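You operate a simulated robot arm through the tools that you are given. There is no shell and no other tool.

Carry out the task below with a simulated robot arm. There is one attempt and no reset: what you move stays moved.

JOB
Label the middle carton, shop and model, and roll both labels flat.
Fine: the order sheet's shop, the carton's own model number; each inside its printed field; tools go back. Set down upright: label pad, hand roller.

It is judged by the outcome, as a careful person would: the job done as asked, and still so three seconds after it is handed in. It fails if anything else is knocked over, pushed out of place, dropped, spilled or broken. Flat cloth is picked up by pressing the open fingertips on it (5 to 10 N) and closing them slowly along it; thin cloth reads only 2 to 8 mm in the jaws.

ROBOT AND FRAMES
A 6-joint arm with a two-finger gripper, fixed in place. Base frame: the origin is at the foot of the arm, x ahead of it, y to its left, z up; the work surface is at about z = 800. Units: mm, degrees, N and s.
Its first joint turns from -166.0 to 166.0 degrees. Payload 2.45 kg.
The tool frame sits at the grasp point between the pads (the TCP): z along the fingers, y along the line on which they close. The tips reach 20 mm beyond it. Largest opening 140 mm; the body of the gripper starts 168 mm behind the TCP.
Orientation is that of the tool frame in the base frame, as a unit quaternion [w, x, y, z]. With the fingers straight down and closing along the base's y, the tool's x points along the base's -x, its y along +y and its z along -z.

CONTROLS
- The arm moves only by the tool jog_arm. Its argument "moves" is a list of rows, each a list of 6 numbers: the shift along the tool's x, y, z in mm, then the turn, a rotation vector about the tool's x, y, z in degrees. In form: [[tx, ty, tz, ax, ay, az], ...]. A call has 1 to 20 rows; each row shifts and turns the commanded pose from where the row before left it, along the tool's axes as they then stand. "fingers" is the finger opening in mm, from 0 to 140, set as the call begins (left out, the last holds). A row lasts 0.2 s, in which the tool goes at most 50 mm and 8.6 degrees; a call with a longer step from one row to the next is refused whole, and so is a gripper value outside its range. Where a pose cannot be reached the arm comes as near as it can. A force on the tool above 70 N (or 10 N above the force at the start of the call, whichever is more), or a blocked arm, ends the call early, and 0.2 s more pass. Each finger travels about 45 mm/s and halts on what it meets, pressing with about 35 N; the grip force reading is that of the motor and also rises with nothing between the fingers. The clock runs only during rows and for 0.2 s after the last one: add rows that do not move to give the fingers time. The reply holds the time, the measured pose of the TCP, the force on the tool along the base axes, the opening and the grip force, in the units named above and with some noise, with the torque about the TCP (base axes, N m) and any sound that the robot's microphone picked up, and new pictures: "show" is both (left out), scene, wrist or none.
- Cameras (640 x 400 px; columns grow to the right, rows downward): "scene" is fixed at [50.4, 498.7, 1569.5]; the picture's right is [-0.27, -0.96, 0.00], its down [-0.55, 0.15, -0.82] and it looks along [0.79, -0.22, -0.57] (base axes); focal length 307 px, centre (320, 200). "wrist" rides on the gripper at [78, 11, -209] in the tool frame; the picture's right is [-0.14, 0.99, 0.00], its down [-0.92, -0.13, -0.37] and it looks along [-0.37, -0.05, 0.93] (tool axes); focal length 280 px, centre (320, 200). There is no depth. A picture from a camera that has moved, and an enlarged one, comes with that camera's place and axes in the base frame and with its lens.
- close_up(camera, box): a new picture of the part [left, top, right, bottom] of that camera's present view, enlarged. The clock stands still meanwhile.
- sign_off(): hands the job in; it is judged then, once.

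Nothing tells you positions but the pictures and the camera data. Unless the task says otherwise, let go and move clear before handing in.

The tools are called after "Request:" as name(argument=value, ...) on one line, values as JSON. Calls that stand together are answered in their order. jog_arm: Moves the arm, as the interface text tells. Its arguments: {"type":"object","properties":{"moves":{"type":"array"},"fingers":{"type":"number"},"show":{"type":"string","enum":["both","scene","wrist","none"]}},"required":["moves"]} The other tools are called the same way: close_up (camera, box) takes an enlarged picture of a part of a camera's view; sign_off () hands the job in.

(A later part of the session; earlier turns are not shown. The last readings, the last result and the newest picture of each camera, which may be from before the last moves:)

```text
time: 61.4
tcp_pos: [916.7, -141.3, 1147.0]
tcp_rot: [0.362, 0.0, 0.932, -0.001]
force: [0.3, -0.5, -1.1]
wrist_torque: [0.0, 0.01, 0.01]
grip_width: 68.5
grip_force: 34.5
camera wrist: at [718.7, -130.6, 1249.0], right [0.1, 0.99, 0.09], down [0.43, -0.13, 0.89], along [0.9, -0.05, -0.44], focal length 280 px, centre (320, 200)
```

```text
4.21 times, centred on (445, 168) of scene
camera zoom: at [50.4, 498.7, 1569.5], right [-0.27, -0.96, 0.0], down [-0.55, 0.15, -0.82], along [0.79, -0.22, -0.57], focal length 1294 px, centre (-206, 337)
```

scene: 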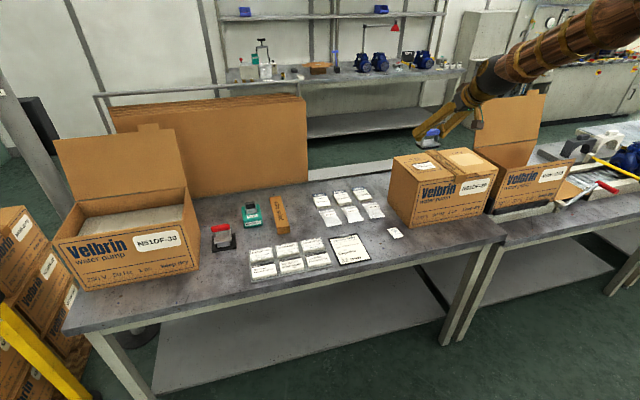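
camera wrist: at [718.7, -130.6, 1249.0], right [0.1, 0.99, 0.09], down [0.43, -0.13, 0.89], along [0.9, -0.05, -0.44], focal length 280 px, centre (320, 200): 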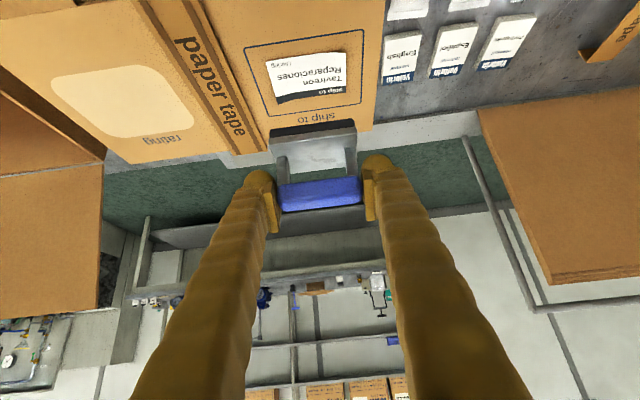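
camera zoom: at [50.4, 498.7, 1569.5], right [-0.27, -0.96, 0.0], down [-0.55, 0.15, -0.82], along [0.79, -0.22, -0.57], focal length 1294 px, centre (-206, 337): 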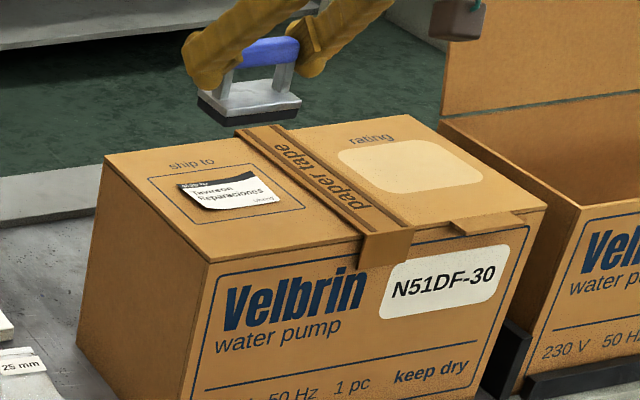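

The shop label sits squarely inside its field, right way up, with slightly lifted edges that the roller will flatten. I go back for the N51DF-30 label.

Request:
jog_arm(moves=[[0.36, 3.158, -0.262, 0, 0, 0], [0.72, 6.315, -0.524, 0, 0, 0], [1.26, 11.05, -0.917, 0, 0, 0], [1.8, 15.79, -1.31, 0, 0, 0], [2.311, 20.27, -1.682, 0, 0, 0], [2.311, 20.27, -1.682, 0, 0, 0], [2.311, 20.27, -1.682, 0, 0, 0], [2.311, 20.27, -1.682, 0, 0, 0], [2.311, 20.27, -1.682, 0, 0, 0], [2.311, 20.27, -1.682, 0, 0, 0], [2.311, 20.27, -1.682, 0, 0, 0], [2.311, 20.27, -1.682, 0, 0, 0], [2.311, 20.27, -1.682, 0, 0, 0], [2.311, 20.27, -1.682, 0, 0, 0], [2.311, 20.27, -1.682, 0, 0, 0], [2.311, 20.27, -1.682, 0, 0, 0], [1.8, 15.79, -1.31, 0, 0, 0], [1.26, 11.05, -0.917, 0, 0, 0], [0.72, 6.315, -0.524, 0, 0, 0], [0.36, 3.158, -0.262, 0, 0, 0]], show="none")

Request:
jog_arm(moves=[[0.36, 3.158, -0.262, 0, 0, 0], [0.72, 6.315, -0.524, 0, 0, 0], [1.26, 11.05, -0.917, 0, 0, 0], [1.8, 15.79, -1.31, 0, 0, 0], [2.311, 20.27, -1.682, 0, 0, 0], [2.311, 20.27, -1.682, 0, 0, 0], [2.311, 20.27, -1.682, 0, 0, 0], [2.311, 20.27, -1.682, 0, 0, 0], [2.311, 20.27, -1.682, 0, 0, 0], [2.311, 20.27, -1.682, 0, 0, 0], [2.311, 20.27, -1.682, 0, 0, 0], [2.311, 20.27, -1.682, 0, 0, 0], [2.311, 20.27, -1.682, 0, 0, 0], [2.311, 20.27, -1.682, 0, 0, 0], [2.311, 20.27, -1.682, 0, 0, 0], [2.311, 20.27, -1.682, 0, 0, 0], [1.8, 15.79, -1.31, 0, 0, 0], [1.26, 11.05, -0.917, 0, 0, 0], [0.72, 6.315, -0.524, 0, 0, 0], [0.36, 3.158, -0.262, 0, 0, 0]])

```text
time: 65.6
tcp_pos: [872.5, 176.4, 1141.8]
tcp_rot: [0.362, 0.0, 0.932, -0.001]
force: [-0.6, 0.6, -1.6]
wrist_torque: [-0.01, 0.0, 0.0]
grip_width: 68.6
grip_force: 35.1
```

```text
time: 69.8
tcp_pos: [829.4, 491.1, 1137.3]
tcp_rot: [0.363, -0.001, 0.932, 0.0]
force: [-0.4, 0.2, -0.3]
wrist_torque: [0.03, -0.01, 0.02]
grip_width: 68.5
grip_force: 34.9
camera wrist: at [629.8, 503.7, 1238.6], right [0.1, 0.99, 0.09], down [0.43, -0.13, 0.89], along [0.9, -0.05, -0.44], focal length 280 px, centre (320, 200)
```

scene: 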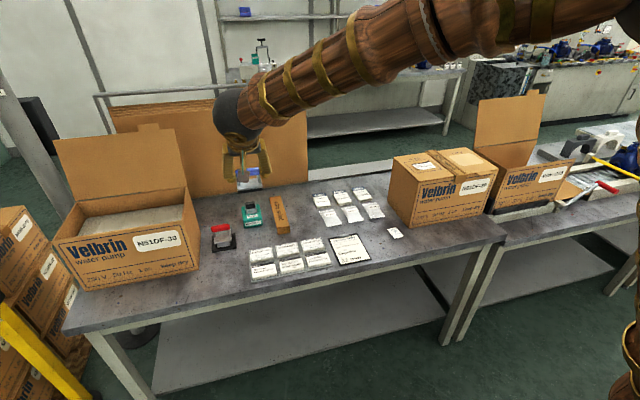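
wrist: 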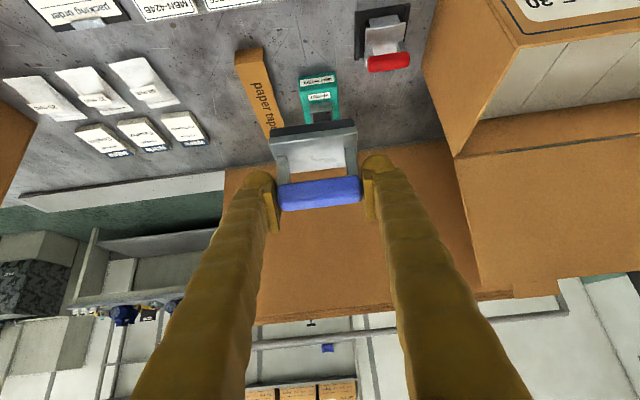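

Request:
jog_arm(moves=[[1.35, 0, 1.47, 0, 0, 0], [2.7, 0, 2.95, 0, 0, 0], [5.4, 0, 5.9, 0, 0, 0], [8.1, 0, 8.85, 0, 0, 0], [10.59, 0, 11.55, 0, 0, 0], [10.59, 0, 11.55, 0, 0, 0], [10.59, 0, 11.55, 0, 0, 0], [10.59, 0, 11.55, 0, 0, 0], [10.59, 0, 11.55, 0, 0, 0], [10.59, 0, 11.55, 0, 0, 0], [10.59, 0, 11.55, 0, 0, 0], [10.59, 0, 11.55, 0, 0, 0], [10.59, 0, 11.55, 0, 0, 0], [10.59, 0, 11.55, 0, 0, 0], [10.59, 0, 11.55, 0, 0, 0], [10.59, 0, 11.55, 0, 0, 0], [8.1, 0, 8.85, 0, 0, 0], [5.4, 0, 5.9, 0, 0, 0], [2.7, 0, 2.95, 0, 0, 0], [1.35, 0, 1.47, 0, 0, 0]], show="wrist")

Request:
close_up(camera="wrist", box=[180, 40, 440, 240])

```text
time: 74.0
tcp_pos: [830.4, 490.7, 896.9]
tcp_rot: [0.362, 0.0, 0.932, -0.001]
force: [-0.6, 0.9, -1.7]
wrist_torque: [-0.01, 0.0, 0.01]
grip_width: 68.2
grip_force: 34.6
camera wrist: at [630.8, 502.7, 997.3], right [0.1, 0.99, 0.09], down [0.43, -0.13, 0.89], along [0.9, -0.05, -0.44], focal length 280 px, centre (320, 200)
```

wrist: 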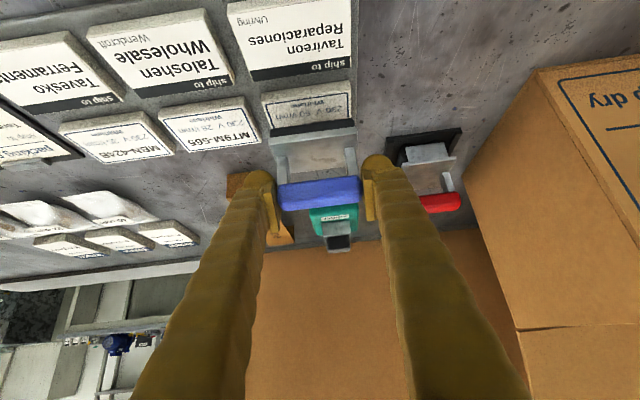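

```text
2.00 times, centred on (310, 140) of wrist
camera zoom: at [630.8, 502.7, 997.3], right [0.1, 0.99, 0.09], down [0.43, -0.13, 0.89], along [0.9, -0.05, -0.44], focal length 561 px, centre (340, 320)
```

zoom: 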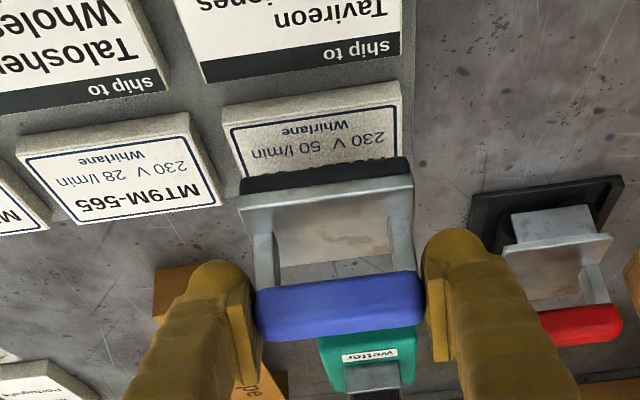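

The pad is centred over the N51DF-30 stack. Lowering with force checks.

Request:
jog_arm(moves=[[0.85, 0, 0.92, 0, 0, 0], [1.7, 0, 1.84, 0, 0, 0], [1.7, 0, 1.84, 0, 0, 0], [1.7, 0, 1.84, 0, 0, 0], [1.7, 0, 1.84, 0, 0, 0], [1.7, 0, 1.84, 0, 0, 0], [1.7, 0, 1.84, 0, 0, 0], [1.35, 0, 1.47, 0, 0, 0], [1.0, 0, 1.1, 0, 0, 0], [0, 0, 0, 0, 0, 0]], show="none")

Request:
jog_arm(moves=[[0.68, 0, 0.74, 0, 0, 0], [0.68, 0, 0.74, 0, 0, 0]], show="none")

Request:
jog_arm(moves=[[0.68, 0, 0.74, 0, 0, 0]], show="none")

Request:
jog_arm(moves=[[0.68, 0, 0.74, 0, 0, 0]], show="none")

```text
time: 76.2
tcp_pos: [829.8, 491.9, 876.7]
tcp_rot: [0.363, 0.001, 0.932, -0.001]
force: [0.0, -0.5, -0.6]
wrist_torque: [0.0, 0.05, 0.0]
grip_width: 68.0
grip_force: 35.1
```

```text
time: 76.8
tcp_pos: [829.8, 491.3, 875.0]
tcp_rot: [0.362, 0.0, 0.932, -0.001]
force: [0.0, -0.7, -0.3]
wrist_torque: [0.02, -0.01, -0.02]
grip_width: 68.2
grip_force: 34.7
```

```text
time: 77.2
tcp_pos: [831.1, 491.3, 874.4]
tcp_rot: [0.363, 0.0, 0.932, 0.0]
force: [-0.1, -0.6, -1.2]
wrist_torque: [0.01, -0.02, 0.01]
grip_width: 68.0
grip_force: 35.6
```

```text
time: 77.6
tcp_pos: [828.9, 492.2, 874.2]
tcp_rot: [0.363, 0.001, 0.932, -0.001]
force: [0.3, -1.0, 1.3]
wrist_torque: [-0.12, -0.07, -0.02]
grip_width: 68.1
grip_force: 35.9
```

Request:
jog_arm(moves=[[0.68, 0, 0.74, 0, 0, 0]], show="none")

Request:
jog_arm(moves=[[0.34, 0, 0.37, 0, 0, 0]], show="wrist")

Request:
close_up(camera="wrist", box=[180, 40, 440, 240])

```text
time: 78.0
tcp_pos: [829.0, 492.2, 873.5]
tcp_rot: [0.363, 0.0, 0.932, 0.0]
force: [-4.6, -2.2, 15.9]
wrist_torque: [-0.45, 0.17, -0.04]
grip_width: 68.1
grip_force: 35.0
```

```text
time: 78.4
tcp_pos: [829.6, 491.8, 873.5]
tcp_rot: [0.363, 0.0, 0.932, 0.0]
force: [-10.2, -3.9, 31.3]
wrist_torque: [-0.32, 0.45, -0.02]
grip_width: 68.0
grip_force: 35.0
camera wrist: at [630.8, 502.8, 974.1], right [0.1, 0.99, 0.09], down [0.43, -0.13, 0.89], along [0.9, -0.05, -0.44], focal length 280 px, centre (320, 200)
```

wrist: 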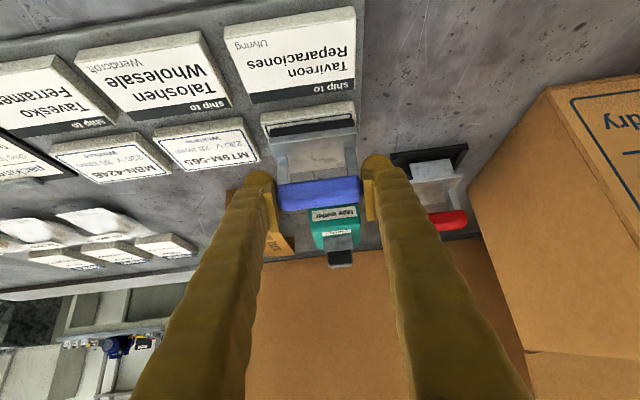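

```text
2.00 times, centred on (310, 140) of wrist
camera zoom: at [630.8, 502.8, 974.1], right [0.1, 0.99, 0.09], down [0.43, -0.13, 0.89], along [0.9, -0.05, -0.44], focal length 561 px, centre (340, 320)
```

zoom: 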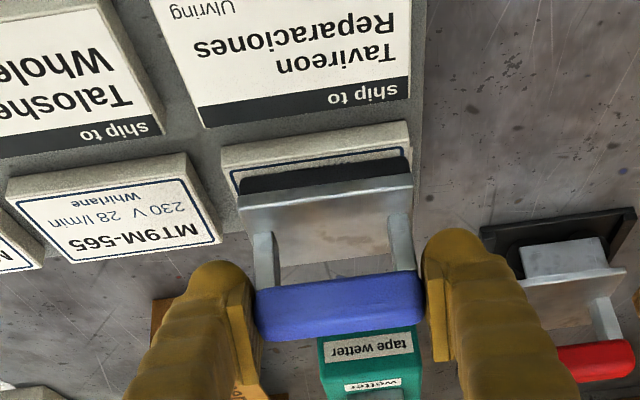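

31 N on the stack. Lifting slowly and checking for the label.

Request:
jog_arm(moves=[[-0.68, 0, -0.74, 0, 0, 0], [-0.68, 0, -0.74, 0, 0, 0], [-0.68, 0, -0.74, 0, 0, 0], [-0.68, 0, -0.74, 0, 0, 0], [-0.68, 0, -0.74, 0, 0, 0], [-1.0, 0, -1.1, 0, 0, 0], [-1.35, 0, -1.47, 0, 0, 0], [-1.7, 0, -1.84, 0, 0, 0], [-1.7, 0, -1.84, 0, 0, 0], [-1.7, 0, -1.84, 0, 0, 0], [-1.35, 0, -1.47, 0, 0, 0], [-0.68, 0, -0.74, 0, 0, 0], [0, 0, 0, 0, 0, 0]], show="wrist")

Request:
close_up(camera="wrist", box=[240, 80, 380, 220])

```text
time: 81.2
tcp_pos: [830.8, 492.0, 891.8]
tcp_rot: [0.362, 0.001, 0.932, -0.001]
force: [0.4, 0.3, -0.4]
wrist_torque: [0.01, -0.01, -0.01]
grip_width: 68.0
grip_force: 35.5
camera wrist: at [630.9, 502.5, 992.1], right [0.1, 0.99, 0.09], down [0.43, -0.13, 0.89], along [0.9, -0.05, -0.44], focal length 280 px, centre (320, 200)
```

wrist: 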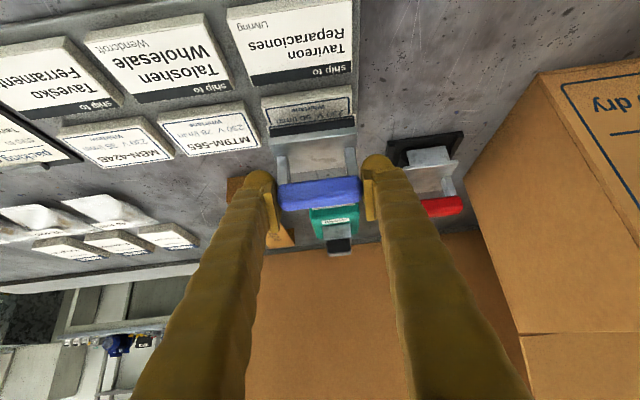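

```text
2.86 times, centred on (310, 150) of wrist
camera zoom: at [630.9, 502.5, 992.1], right [0.1, 0.99, 0.09], down [0.43, -0.13, 0.89], along [0.9, -0.05, -0.44], focal length 801 px, centre (349, 343)
```

zoom: 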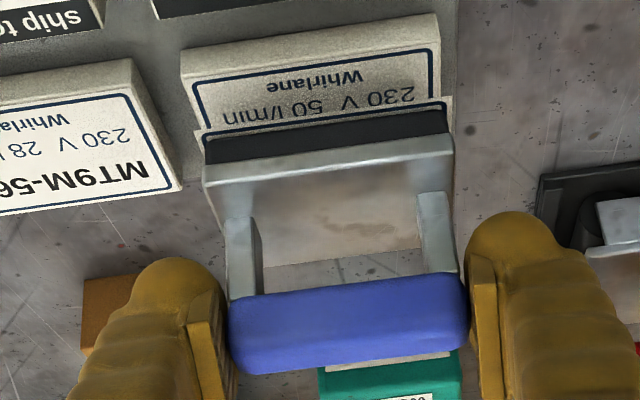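

The N51DF-30 label is on the pad. Lifting and carrying it to the "rating" field at (917, -329).

Request:
jog_arm(moves=[[-2.7, 0, -2.95, 0, 0, 0], [-4.05, 0, -4.42, 0, 0, 0], [-5.4, 0, -5.9, 0, 0, 0], [-8.1, 0, -8.85, 0, 0, 0], [-9.46, 0, -10.32, 0, 0, 0], [-9.46, 0, -10.32, 0, 0, 0], [-9.46, 0, -10.32, 0, 0, 0], [-9.46, 0, -10.32, 0, 0, 0], [-9.46, 0, -10.32, 0, 0, 0], [-9.46, 0, -10.32, 0, 0, 0], [-9.46, 0, -10.32, 0, 0, 0], [-9.46, 0, -10.32, 0, 0, 0], [-9.46, 0, -10.32, 0, 0, 0], [-9.46, 0, -10.32, 0, 0, 0], [-9.46, 0, -10.32, 0, 0, 0], [-9.46, 0, -10.32, 0, 0, 0], [-9.46, 0, -10.32, 0, 0, 0], [-8.1, 0, -8.85, 0, 0, 0], [-5.4, 0, -5.9, 0, 0, 0], [-2.7, 0, -2.95, 0, 0, 0]], show="wrist")

```text
time: 85.4
tcp_pos: [830.7, 491.4, 1127.1]
tcp_rot: [0.362, 0.0, 0.932, -0.001]
force: [0.2, -0.2, -1.6]
wrist_torque: [-0.03, 0.0, -0.02]
grip_width: 68.3
grip_force: 35.2
camera wrist: at [631.3, 502.8, 1227.8], right [0.1, 0.99, 0.09], down [0.43, -0.13, 0.89], along [0.9, -0.05, -0.44], focal length 280 px, centre (320, 200)
```

wrist: 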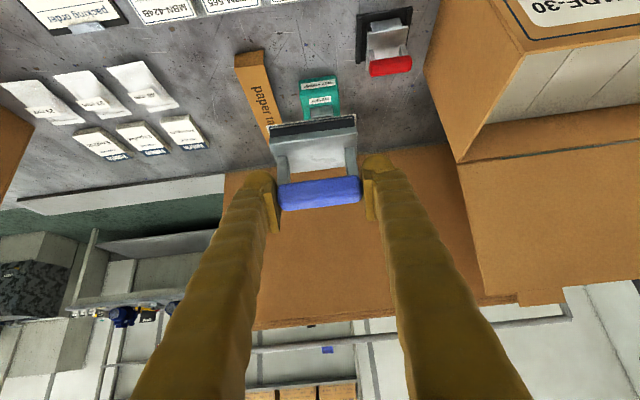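

Request:
jog_arm(moves=[[-0.369, -4.1, 0.236, 0, 0, 0], [-0.738, -8.2, 0.472, 0, 0, 0], [-1.29, -14.36, 0.826, 0, 0, 0], [-1.845, -20.51, 1.18, 0, 0, 0], [-2.369, -26.33, 1.515, 0, 0, 0], [-2.369, -26.33, 1.515, 0, 0, 0], [-2.369, -26.33, 1.515, 0, 0, 0], [-2.369, -26.33, 1.515, 0, 0, 0], [-2.369, -26.33, 1.515, 0, 0, 0], [-2.369, -26.33, 1.515, 0, 0, 0], [-2.369, -26.33, 1.515, 0, 0, 0], [-2.369, -26.33, 1.515, 0, 0, 0], [-2.369, -26.33, 1.515, 0, 0, 0], [-2.369, -26.33, 1.515, 0, 0, 0], [-2.369, -26.33, 1.515, 0, 0, 0], [-2.369, -26.33, 1.515, 0, 0, 0], [-1.845, -20.51, 1.18, 0, 0, 0], [-1.29, -14.36, 0.826, 0, 0, 0], [-0.738, -8.2, 0.472, 0, 0, 0], [-0.369, -4.1, 0.236, 0, 0, 0]], show="none")

Request:
jog_arm(moves=[[-0.369, -4.1, 0.236, 0, 0, 0], [-0.738, -8.2, 0.472, 0, 0, 0], [-1.29, -14.36, 0.826, 0, 0, 0], [-1.845, -20.51, 1.18, 0, 0, 0], [-2.369, -26.33, 1.515, 0, 0, 0], [-2.369, -26.33, 1.515, 0, 0, 0], [-2.369, -26.33, 1.515, 0, 0, 0], [-2.369, -26.33, 1.515, 0, 0, 0], [-2.369, -26.33, 1.515, 0, 0, 0], [-2.369, -26.33, 1.515, 0, 0, 0], [-2.369, -26.33, 1.515, 0, 0, 0], [-2.369, -26.33, 1.515, 0, 0, 0], [-2.369, -26.33, 1.515, 0, 0, 0], [-2.369, -26.33, 1.515, 0, 0, 0], [-2.369, -26.33, 1.515, 0, 0, 0], [-2.369, -26.33, 1.515, 0, 0, 0], [-1.845, -20.51, 1.18, 0, 0, 0], [-1.29, -14.36, 0.826, 0, 0, 0], [-0.738, -8.2, 0.472, 0, 0, 0], [-0.369, -4.1, 0.236, 0, 0, 0]])

Request:
close_up(camera="wrist", box=[200, 0, 440, 180])

Request:
close_up(camera="scene", box=[385, 110, 525, 215])

```text
time: 89.6
tcp_pos: [874.0, 80.4, 1134.6]
tcp_rot: [0.362, 0.001, 0.932, -0.001]
force: [-1.2, 0.0, -0.7]
wrist_torque: [0.0, 0.02, 0.02]
grip_width: 67.9
grip_force: 34.7
```

```text
time: 93.8
tcp_pos: [916.3, -328.3, 1144.2]
tcp_rot: [0.363, 0.0, 0.932, -0.001]
force: [0.5, -0.3, -0.6]
wrist_torque: [-0.01, -0.01, 0.01]
grip_width: 68.1
grip_force: 35.2
camera wrist: at [717.9, -317.5, 1245.0], right [0.1, 0.99, 0.09], down [0.43, -0.13, 0.89], along [0.9, -0.05, -0.44], focal length 280 px, centre (320, 200)
```

scene: 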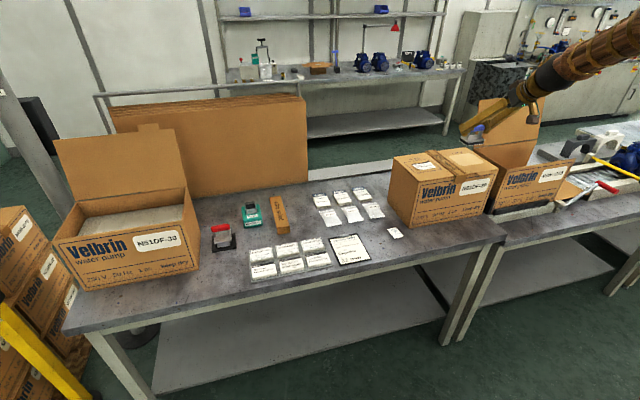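
wrist: 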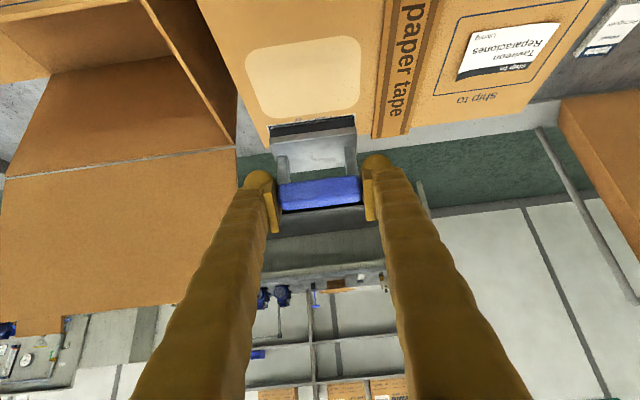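

```text
2.22 times, centred on (320, 90) of wrist
camera zoom: at [717.9, -317.5, 1245.0], right [0.1, 0.99, 0.09], down [0.43, -0.13, 0.89], along [0.9, -0.05, -0.44], focal length 623 px, centre (320, 444)
```

zoom: 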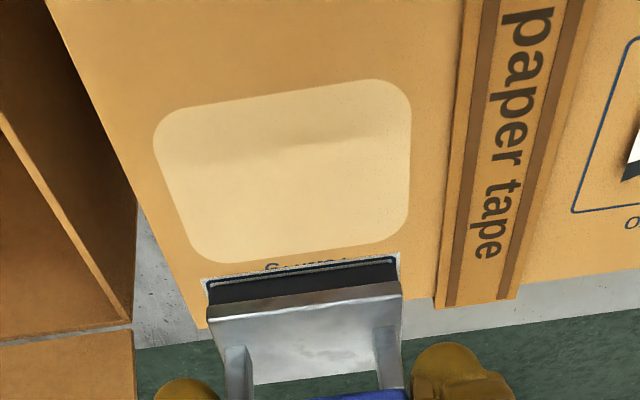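

```text
3.81 times, centred on (455, 162) of scene
camera zoom: at [50.4, 498.7, 1569.5], right [-0.27, -0.96, 0.0], down [-0.55, 0.15, -0.82], along [0.79, -0.22, -0.57], focal length 1171 px, centre (-194, 343)
```

zoom: 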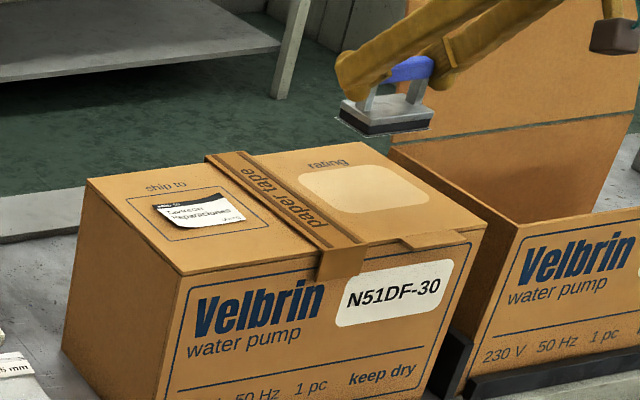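

The pad is aligned with the "rating" field. Lowering to just above contact (expected near z = 1070), then slow steps.

Request:
jog_arm(moves=[[1.35, 0, 1.47, 0, 0, 0], [2.7, 0, 2.95, 0, 0, 0], [4.05, 0, 4.42, 0, 0, 0], [5.4, 0, 5.9, 0, 0, 0], [5.4, 0, 5.9, 0, 0, 0], [5.4, 0, 5.9, 0, 0, 0], [5.4, 0, 5.9, 0, 0, 0], [5.4, 0, 5.9, 0, 0, 0], [4.05, 0, 4.42, 0, 0, 0], [2.7, 0, 2.95, 0, 0, 0], [1.35, 0, 1.47, 0, 0, 0], [0, 0, 0, 0, 0, 0]], show="wrist")

Request:
close_up(camera="wrist", box=[200, 40, 440, 220])

```text
time: 96.4
tcp_pos: [917.1, -328.4, 1079.2]
tcp_rot: [0.363, -0.001, 0.932, 0.001]
force: [0.1, -0.5, -1.2]
wrist_torque: [0.0, 0.02, -0.03]
grip_width: 68.0
grip_force: 34.9
camera wrist: at [717.1, -317.9, 1179.9], right [0.1, 0.99, 0.09], down [0.43, -0.13, 0.89], along [0.9, -0.05, -0.44], focal length 280 px, centre (320, 200)
```

wrist: 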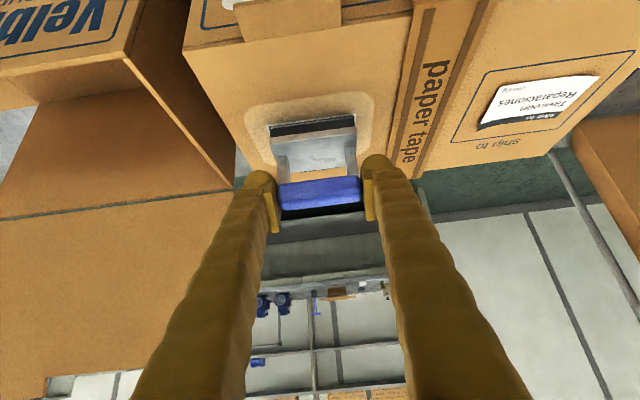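

```text
2.22 times, centred on (320, 130) of wrist
camera zoom: at [717.1, -317.9, 1179.9], right [0.1, 0.99, 0.09], down [0.43, -0.13, 0.89], along [0.9, -0.05, -0.44], focal length 623 px, centre (320, 356)
```

zoom: 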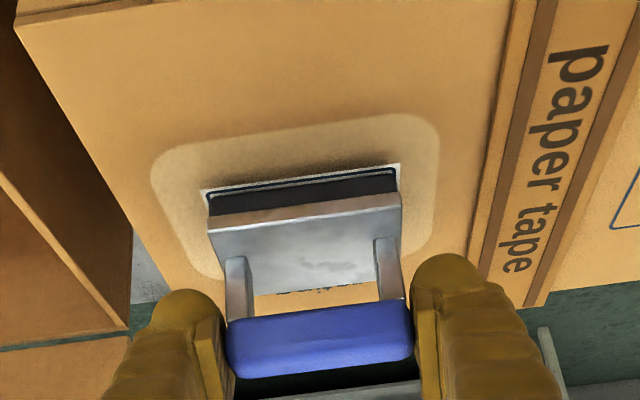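

Request:
jog_arm(moves=[[0.68, 0, 0.74, 0, 0, 0], [0.68, 0, 0.74, 0, 0, 0], [0.68, 0, 0.74, 0, 0, 0], [0.68, 0, 0.74, 0, 0, 0]], show="none")

Request:
jog_arm(moves=[[0.68, 0, 0.74, 0, 0, 0], [0.68, 0, 0.74, 0, 0, 0]], show="none")

Request:
jog_arm(moves=[[0.68, 0, 0.74, 0, 0, 0]], show="none")

Request:
jog_arm(moves=[[0.68, 0, 0.74, 0, 0, 0]], show="none")

```text
time: 97.4
tcp_pos: [915.3, -329.2, 1075.8]
tcp_rot: [0.363, 0.0, 0.932, 0.0]
force: [-0.9, 0.5, -0.7]
wrist_torque: [0.0, 0.01, 0.03]
grip_width: 67.7
grip_force: 35.1
```

```text
time: 98.0
tcp_pos: [916.6, -329.7, 1073.5]
tcp_rot: [0.363, 0.001, 0.932, -0.001]
force: [0.3, -0.5, -0.9]
wrist_torque: [0.0, 0.0, -0.04]
grip_width: 67.8
grip_force: 35.0
```

```text
time: 98.4
tcp_pos: [916.4, -329.4, 1071.8]
tcp_rot: [0.362, 0.001, 0.932, -0.001]
force: [-1.2, -0.9, -0.9]
wrist_torque: [-0.02, 0.01, 0.06]
grip_width: 67.9
grip_force: 34.9
```

```text
time: 98.8
tcp_pos: [916.8, -329.5, 1072.6]
tcp_rot: [0.363, 0.001, 0.932, -0.001]
force: [-1.6, -1.3, 3.8]
wrist_torque: [0.03, -0.04, 0.02]
grip_width: 68.1
grip_force: 35.1
```

Request:
jog_arm(moves=[[0.68, 0, 0.74, 0, 0, 0]], show="wrist")

Request:
close_up(camera="wrist", box=[200, 40, 440, 220])

```text
time: 99.2
tcp_pos: [915.5, -328.5, 1072.1]
tcp_rot: [0.363, 0.0, 0.932, -0.001]
force: [-3.1, 2.9, 14.3]
wrist_torque: [0.2, -0.18, 0.06]
grip_width: 67.9
grip_force: 34.7
camera wrist: at [717.5, -318.0, 1172.2], right [0.1, 0.99, 0.09], down [0.43, -0.13, 0.89], along [0.9, -0.05, -0.44], focal length 280 px, centre (320, 200)
```

wrist: 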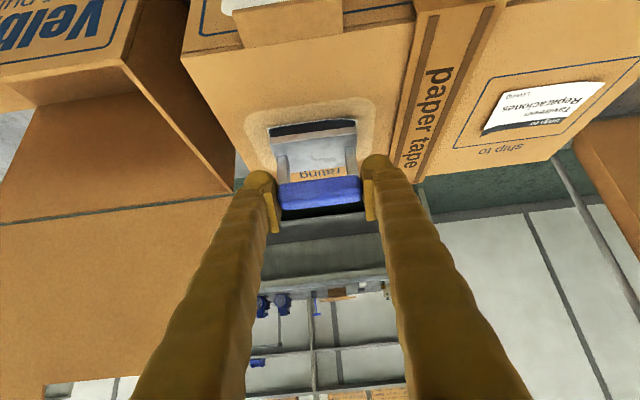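

```text
2.22 times, centred on (320, 130) of wrist
camera zoom: at [717.5, -318.0, 1172.2], right [0.1, 0.99, 0.09], down [0.43, -0.13, 0.89], along [0.9, -0.05, -0.44], focal length 623 px, centre (320, 356)
```

zoom: 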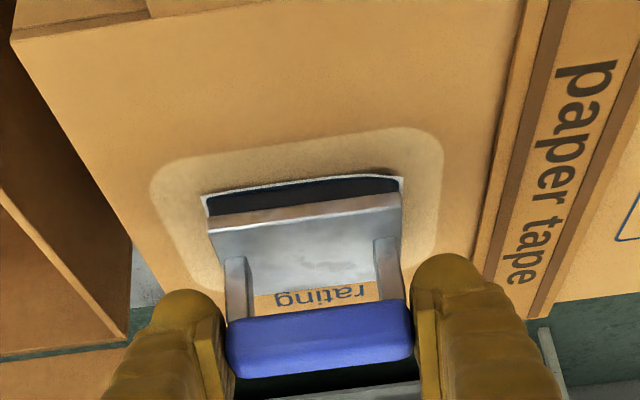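

The label appears transferred (its edge curls slightly on the carton). Lifting straight off.

Request:
jog_arm(moves=[[-0.68, 0, -0.74, 0, 0, 0], [-0.68, 0, -0.74, 0, 0, 0], [-0.68, 0, -0.74, 0, 0, 0], [-1.0, 0, -1.1, 0, 0, 0], [-1.7, 0, -1.84, 0, 0, 0], [-2.7, 0, -2.95, 0, 0, 0], [-4.05, 0, -4.42, 0, 0, 0], [-5.4, 0, -5.9, 0, 0, 0], [-6.76, 0, -7.37, 0, 0, 0], [-6.76, 0, -7.37, 0, 0, 0], [-6.76, 0, -7.37, 0, 0, 0], [-6.76, 0, -7.37, 0, 0, 0], [-5.4, 0, -5.9, 0, 0, 0], [-2.7, 0, -2.95, 0, 0, 0], [-1.35, 0, -1.47, 0, 0, 0]])

Request:
close_up(camera="wrist", box=[200, 0, 440, 180])

Request:
close_up(camera="scene", box=[385, 120, 505, 215])

```text
time: 102.4
tcp_pos: [917.4, -328.1, 1150.6]
tcp_rot: [0.362, 0.001, 0.932, -0.001]
force: [-1.0, 0.2, -1.2]
wrist_torque: [0.02, 0.0, 0.03]
grip_width: 68.1
grip_force: 34.7
camera wrist: at [718.1, -317.7, 1251.1], right [0.1, 0.99, 0.09], down [0.43, -0.13, 0.89], along [0.9, -0.05, -0.44], focal length 280 px, centre (320, 200)
```

scene: 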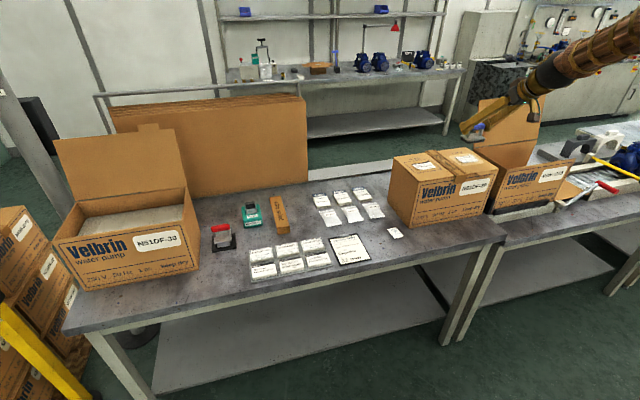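
wrist: 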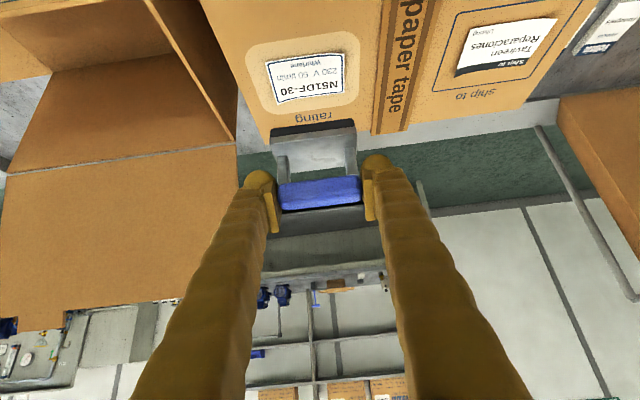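

```text
2.22 times, centred on (320, 90) of wrist
camera zoom: at [718.1, -317.7, 1251.1], right [0.1, 0.99, 0.09], down [0.43, -0.13, 0.89], along [0.9, -0.05, -0.44], focal length 623 px, centre (320, 444)
```

zoom: 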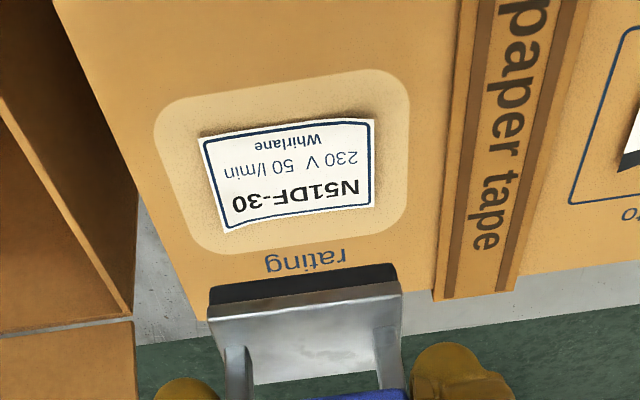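

```text
4.21 times, centred on (445, 168) of scene
camera zoom: at [50.4, 498.7, 1569.5], right [-0.27, -0.96, 0.0], down [-0.55, 0.15, -0.82], along [0.79, -0.22, -0.57], focal length 1294 px, centre (-206, 337)
```

zoom: 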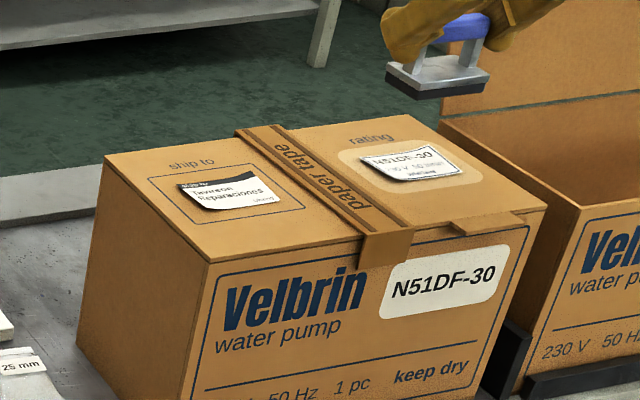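

Both labels are in their fields, upright: Tavireon Reparaciones in "ship to", N51DF-30 in "rating". Now I return the label pad to its place at (797, 612).

Request:
jog_arm(moves=[[0.442, 4.7, -0.405, 0, 0, 0], [0.884, 9.4, -0.81, 0, 0, 0], [1.547, 16.46, -1.418, 0, 0, 0], [2.21, 23.51, -2.025, 0, 0, 0], [2.838, 30.19, -2.6, 0, 0, 0], [2.838, 30.19, -2.6, 0, 0, 0], [2.838, 30.19, -2.6, 0, 0, 0], [2.838, 30.19, -2.6, 0, 0, 0], [2.838, 30.19, -2.6, 0, 0, 0], [2.838, 30.19, -2.6, 0, 0, 0], [2.838, 30.19, -2.6, 0, 0, 0], [2.838, 30.19, -2.6, 0, 0, 0], [2.838, 30.19, -2.6, 0, 0, 0], [2.838, 30.19, -2.6, 0, 0, 0], [2.838, 30.19, -2.6, 0, 0, 0], [2.838, 30.19, -2.6, 0, 0, 0], [2.21, 23.51, -2.025, 0, 0, 0], [1.547, 16.46, -1.418, 0, 0, 0], [0.884, 9.4, -0.81, 0, 0, 0], [0.442, 4.7, -0.405, 0, 0, 0]], show="none")

Request:
jog_arm(moves=[[0.442, 4.7, -0.405, 0, 0, 0], [0.884, 9.4, -0.81, 0, 0, 0], [1.547, 16.46, -1.418, 0, 0, 0], [2.21, 23.51, -2.025, 0, 0, 0], [2.838, 30.19, -2.6, 0, 0, 0], [2.838, 30.19, -2.6, 0, 0, 0], [2.838, 30.19, -2.6, 0, 0, 0], [2.838, 30.19, -2.6, 0, 0, 0], [2.838, 30.19, -2.6, 0, 0, 0], [2.838, 30.19, -2.6, 0, 0, 0], [2.838, 30.19, -2.6, 0, 0, 0], [2.838, 30.19, -2.6, 0, 0, 0], [2.838, 30.19, -2.6, 0, 0, 0], [2.838, 30.19, -2.6, 0, 0, 0], [2.838, 30.19, -2.6, 0, 0, 0], [2.838, 30.19, -2.6, 0, 0, 0], [2.21, 23.51, -2.025, 0, 0, 0], [1.547, 16.46, -1.418, 0, 0, 0], [0.884, 9.4, -0.81, 0, 0, 0], [0.442, 4.7, -0.405, 0, 0, 0]])

```text
time: 106.6
tcp_pos: [855.3, 141.6, 1149.0]
tcp_rot: [0.363, -0.001, 0.932, -0.001]
force: [-0.1, -0.6, -1.2]
wrist_torque: [-0.01, 0.01, -0.01]
grip_width: 68.3
grip_force: 35.3
```

```text
time: 110.8
tcp_pos: [798.7, 615.3, 1148.6]
tcp_rot: [0.362, 0.0, 0.932, 0.0]
force: [-0.5, 0.7, -0.7]
wrist_torque: [0.0, 0.0, 0.04]
grip_width: 67.6
grip_force: 34.5
camera wrist: at [599.4, 624.8, 1250.3], right [0.1, 0.99, 0.09], down [0.43, -0.13, 0.89], along [0.9, -0.05, -0.44], focal length 280 px, centre (320, 200)
```

scene: 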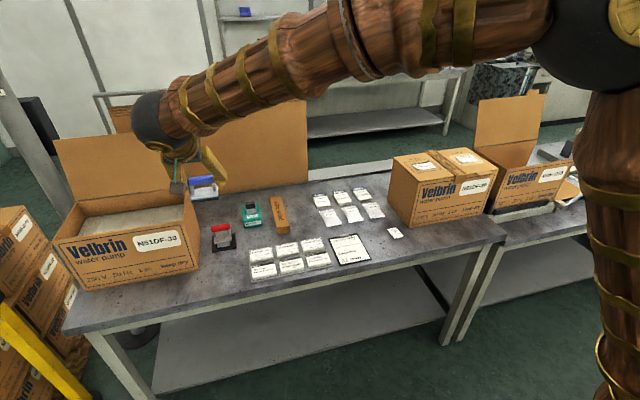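
wrist: 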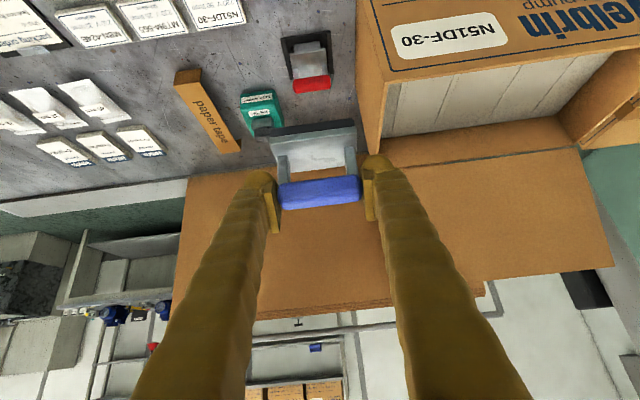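

Above the pad's home spot. Descending to just over the table, then slow steps to touch down.

Request:
jog_arm(moves=[[1.35, 0, 1.47, 0, 0, 0], [2.7, 0, 2.95, 0, 0, 0], [5.4, -0.2, 5.9, 0, 0, 0], [8.1, -0.2, 8.85, 0, 0, 0], [10.59, -0.2, 11.55, 0, 0, 0], [10.59, -0.2, 11.55, 0, 0, 0], [10.59, -0.2, 11.55, 0, 0, 0], [10.59, -0.2, 11.55, 0, 0, 0], [10.59, 0, 11.55, 0, 0, 0], [10.59, 0, 11.55, 0, 0, 0], [10.59, 0, 11.55, 0, 0, 0], [10.59, 0, 11.55, 0, 0, 0], [10.59, 0, 11.55, 0, 0, 0], [10.59, 0, 11.55, 0, 0, 0], [10.59, 0, 11.55, 0, 0, 0], [10.59, 0, 11.55, 0, 0, 0], [8.1, 0, 8.85, 0, 0, 0], [5.4, 0, 5.9, 0, 0, 0], [2.7, 0, 2.95, 0, 0, 0], [1.35, 0, 1.47, 0, 0, 0]], show="wrist")

Request:
jog_arm(moves=[[1.35, 0, 1.47, 0, 0, 0], [2.7, 0, 2.95, 0, 0, 0], [4.05, 0, 4.42, 0, 0, 0], [4.05, 0, 4.42, 0, 0, 0], [4.05, 0, 4.42, 0, 0, 0], [4.05, 0, 4.42, 0, 0, 0], [2.7, 0, 2.95, 0, 0, 0], [1.35, 0, 1.47, 0, 0, 0], [0.7, 0, 0.74, 0, 0, 0], [0, 0, 0, 0, 0, 0]], show="wrist")

```text
time: 115.0
tcp_pos: [799.3, 612.2, 909.1]
tcp_rot: [0.363, 0.0, 0.932, 0.0]
force: [-1.2, -0.4, -1.5]
wrist_torque: [-0.04, 0.02, 0.0]
grip_width: 67.6
grip_force: 34.8
camera wrist: at [598.3, 623.3, 1009.9], right [0.1, 0.99, 0.09], down [0.43, -0.13, 0.89], along [0.9, -0.05, -0.44], focal length 280 px, centre (320, 200)
```

wrist: 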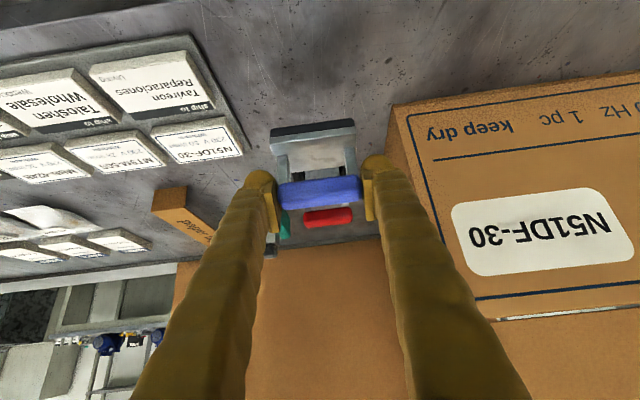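

```text
time: 117.2
tcp_pos: [796.9, 612.4, 870.9]
tcp_rot: [0.363, 0.001, 0.932, -0.001]
force: [-0.5, 0.4, -0.8]
wrist_torque: [-0.01, 0.01, -0.03]
grip_width: 67.8
grip_force: 35.2
camera wrist: at [598.4, 622.6, 972.8], right [0.1, 0.99, 0.09], down [0.43, -0.13, 0.89], along [0.9, -0.05, -0.44], focal length 280 px, centre (320, 200)
```

wrist: 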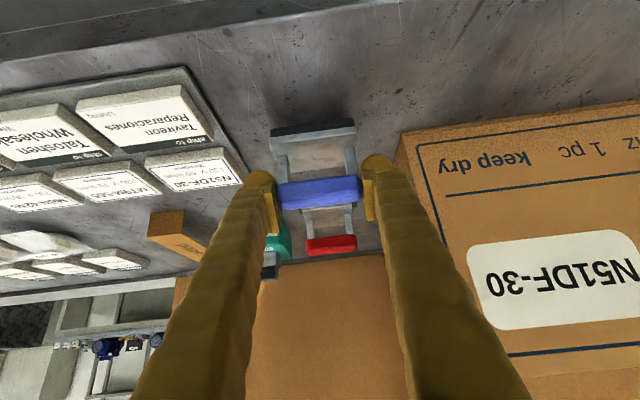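

Request:
jog_arm(moves=[[0.68, 0, 0.74, 0, 0, 0], [0.68, 0, 0.74, 0, 0, 0], [0.68, 0, 0.74, 0, 0, 0], [0.68, 0, 0.74, 0, 0, 0], [0.68, 0, 0.74, 0, 0, 0], [0.68, 0, 0.74, 0, 0, 0], [0.68, 0, 0.74, 0, 0, 0], [0.68, 0, 0.74, 0, 0, 0], [0.68, 0, 0.74, 0, 0, 0], [0.68, 0, 0.74, 0, 0, 0]], show="none")

Request:
jog_arm(moves=[[0.68, 0, 0.74, 0, 0, 0], [0.68, 0, 0.74, 0, 0, 0]], show="none")

Request:
jog_arm(moves=[[0.68, 0, 0.74, 0, 0, 0]], show="none")

Request:
jog_arm(moves=[[0.68, 0, 0.74, 0, 0, 0]], show="none")

```text
time: 119.4
tcp_pos: [798.3, 612.2, 861.5]
tcp_rot: [0.362, 0.001, 0.932, -0.001]
force: [-0.5, 0.5, -1.5]
wrist_torque: [0.0, 0.0, -0.01]
grip_width: 67.7
grip_force: 34.9
```

```text
time: 120.0
tcp_pos: [799.2, 613.1, 859.7]
tcp_rot: [0.363, 0.0, 0.932, 0.0]
force: [-0.5, 0.4, -1.3]
wrist_torque: [0.02, 0.0, 0.0]
grip_width: 67.6
grip_force: 35.6
```

```text
time: 120.4
tcp_pos: [797.6, 611.8, 858.4]
tcp_rot: [0.362, 0.0, 0.932, -0.001]
force: [0.3, -0.3, -1.7]
wrist_torque: [0.0, 0.0, -0.03]
grip_width: 67.4
grip_force: 34.8
```

```text
time: 120.8
tcp_pos: [798.1, 611.5, 857.6]
tcp_rot: [0.362, 0.0, 0.932, 0.0]
force: [0.2, -0.1, -2.2]
wrist_torque: [0.04, -0.01, -0.02]
grip_width: 67.6
grip_force: 34.9
```

Request:
jog_arm(moves=[[0.34, 0, 0.37, 0, 0, 0]], show="none")

Request:
jog_arm(moves=[[0.34, 0, 0.37, 0, 0, 0]], show="none")

Request:
jog_arm(moves=[[0.34, 0, 0.37, 0, 0, 0]], show="none")

Request:
jog_arm(moves=[[0.34, 0, 0.37, 0, 0, 0]], show="wrist")

```text
time: 121.2
tcp_pos: [797.7, 612.8, 857.9]
tcp_rot: [0.362, 0.001, 0.932, -0.001]
force: [-0.6, 0.4, 0.3]
wrist_torque: [0.05, -0.04, -0.02]
grip_width: 67.7
grip_force: 35.3
```

```text
time: 121.6
tcp_pos: [797.9, 610.9, 858.2]
tcp_rot: [0.363, 0.0, 0.932, 0.001]
force: [-1.3, -2.6, 11.5]
wrist_torque: [-0.16, -0.01, 0.01]
grip_width: 67.5
grip_force: 34.7
```

```text
time: 122.0
tcp_pos: [798.7, 612.4, 858.6]
tcp_rot: [0.363, -0.001, 0.932, 0.0]
force: [-7.5, -4.3, 23.7]
wrist_torque: [-0.21, 0.32, -0.04]
grip_width: 67.6
grip_force: 35.5
```

```text
time: 122.4
tcp_pos: [798.2, 612.0, 857.8]
tcp_rot: [0.364, 0.0, 0.931, 0.0]
force: [-6.2, -3.2, 38.0]
wrist_torque: [-0.15, 0.2, -0.03]
grip_width: 67.6
grip_force: 34.8
camera wrist: at [599.1, 622.7, 958.2], right [0.1, 0.99, 0.09], down [0.43, -0.13, 0.89], along [0.9, -0.05, -0.44], focal length 280 px, centre (320, 200)
```

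wrist: 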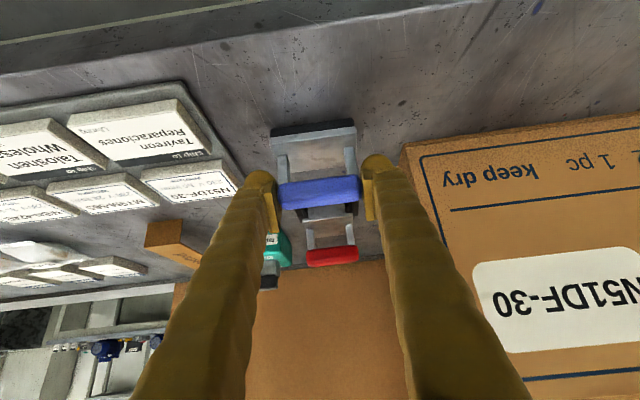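

Touchdown. I'll relieve the pressing force and release the pad.

Request:
jog_arm(moves=[[-0.68, 0, -0.74, 0, 0, 0], [-0.2, 0, -0.22, 0, 0, 0]], show="none")

Request:
jog_arm(moves=[[0, 0, 0, 0, 0, 0], [0, 0, 0, 0, 0, 0], [0, 0, 0, 0, 0, 0], [0, 0, 0, 0, 0, 0], [0, 0, 0, 0, 0, 0], [0, 0, 0, 0, 0, 0]], fingers=105, show="wrist")

```text
time: 123.0
tcp_pos: [798.3, 612.8, 858.0]
tcp_rot: [0.364, 0.001, 0.932, 0.0]
force: [9.6, 3.2, 29.2]
wrist_torque: [0.12, -0.31, -0.06]
grip_width: 67.7
grip_force: 34.7
```

```text
time: 124.4
tcp_pos: [797.1, 612.6, 856.9]
tcp_rot: [0.362, 0.0, 0.932, -0.001]
force: [0.0, 0.4, 0.3]
wrist_torque: [0.01, 0.01, 0.02]
grip_width: 105.0
grip_force: 0.0
camera wrist: at [598.5, 622.7, 957.9], right [0.1, 0.99, 0.09], down [0.43, -0.13, 0.89], along [0.9, -0.05, -0.44], focal length 280 px, centre (320, 200)
```

wrist: 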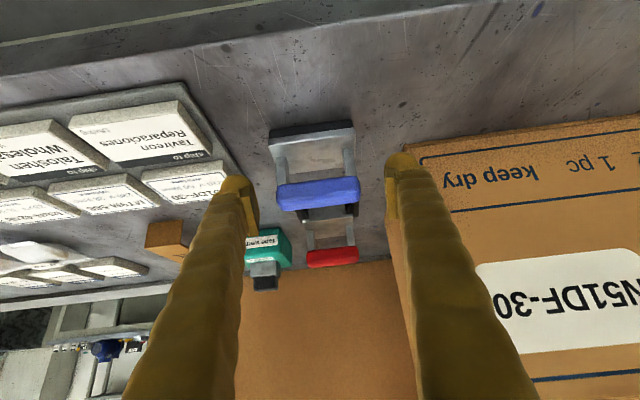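

The pad stands back in its place. Now I rise clear and move forward above the red roller.

Request:
jog_arm(moves=[[-5.35, 0, -5.85, 0, 0, 0], [-10.7, 0, -11.7, 0, 0, 0], [-10.7, 0, -11.7, 0, 0, 0], [-10.7, 0, -11.7, 0, 0, 0], [-10.7, 0, -11.7, 0, 0, 0], [-10.7, 0, -11.7, 0, 0, 0], [-5.35, 0, -5.85, 0, 0, 0], [0, 0, 0, 0, 0, 0]])

Request:
close_up(camera="wrist", box=[255, 45, 365, 220])

Request:
close_up(camera="scene", box=[190, 215, 260, 285])

```text
time: 126.2
tcp_pos: [797.0, 612.5, 951.6]
tcp_rot: [0.363, 0.001, 0.932, -0.001]
force: [-0.1, 0.2, 0.0]
wrist_torque: [0.01, 0.0, -0.01]
grip_width: 104.8
grip_force: 0.1
camera wrist: at [598.7, 623.1, 1053.0], right [0.1, 0.99, 0.09], down [0.43, -0.13, 0.89], along [0.9, -0.05, -0.44], focal length 280 px, centre (320, 200)
```

scene: 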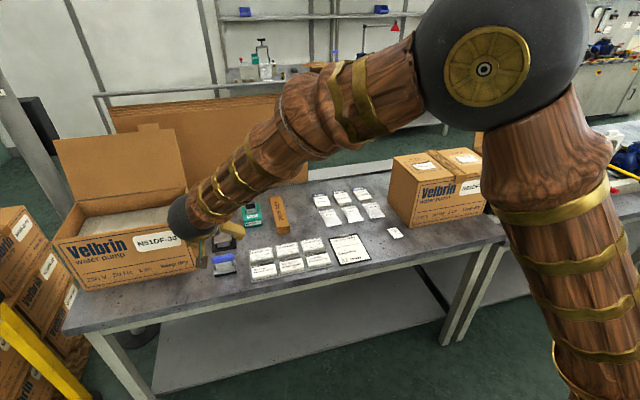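
wrist: 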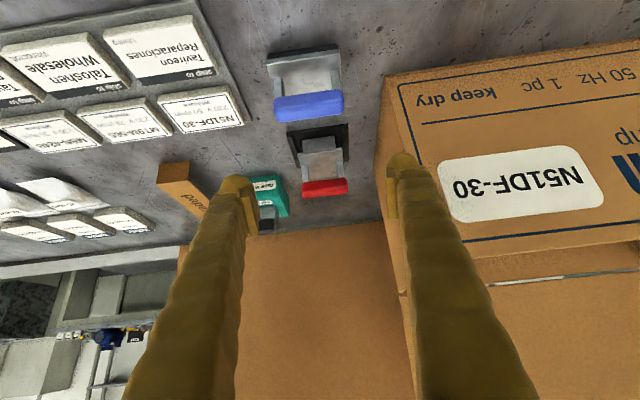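

```text
2.29 times, centred on (310, 132) of wrist
camera zoom: at [598.7, 623.1, 1053.0], right [0.1, 0.99, 0.09], down [0.43, -0.13, 0.89], along [0.9, -0.05, -0.44], focal length 641 px, centre (343, 354)
```

zoom: 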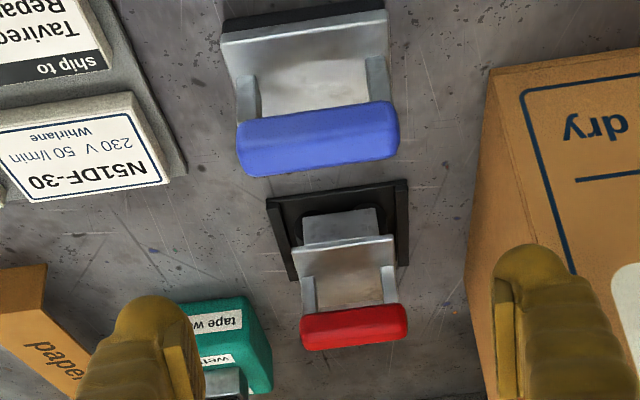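

```text
5.71 times, centred on (225, 250) of scene
camera zoom: at [50.4, 498.7, 1569.5], right [-0.27, -0.96, 0.0], down [-0.55, 0.15, -0.82], along [0.79, -0.22, -0.57], focal length 1756 px, centre (863, -86)
```

zoom: 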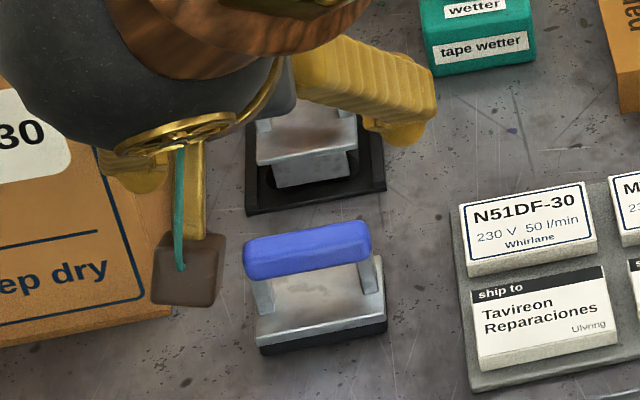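

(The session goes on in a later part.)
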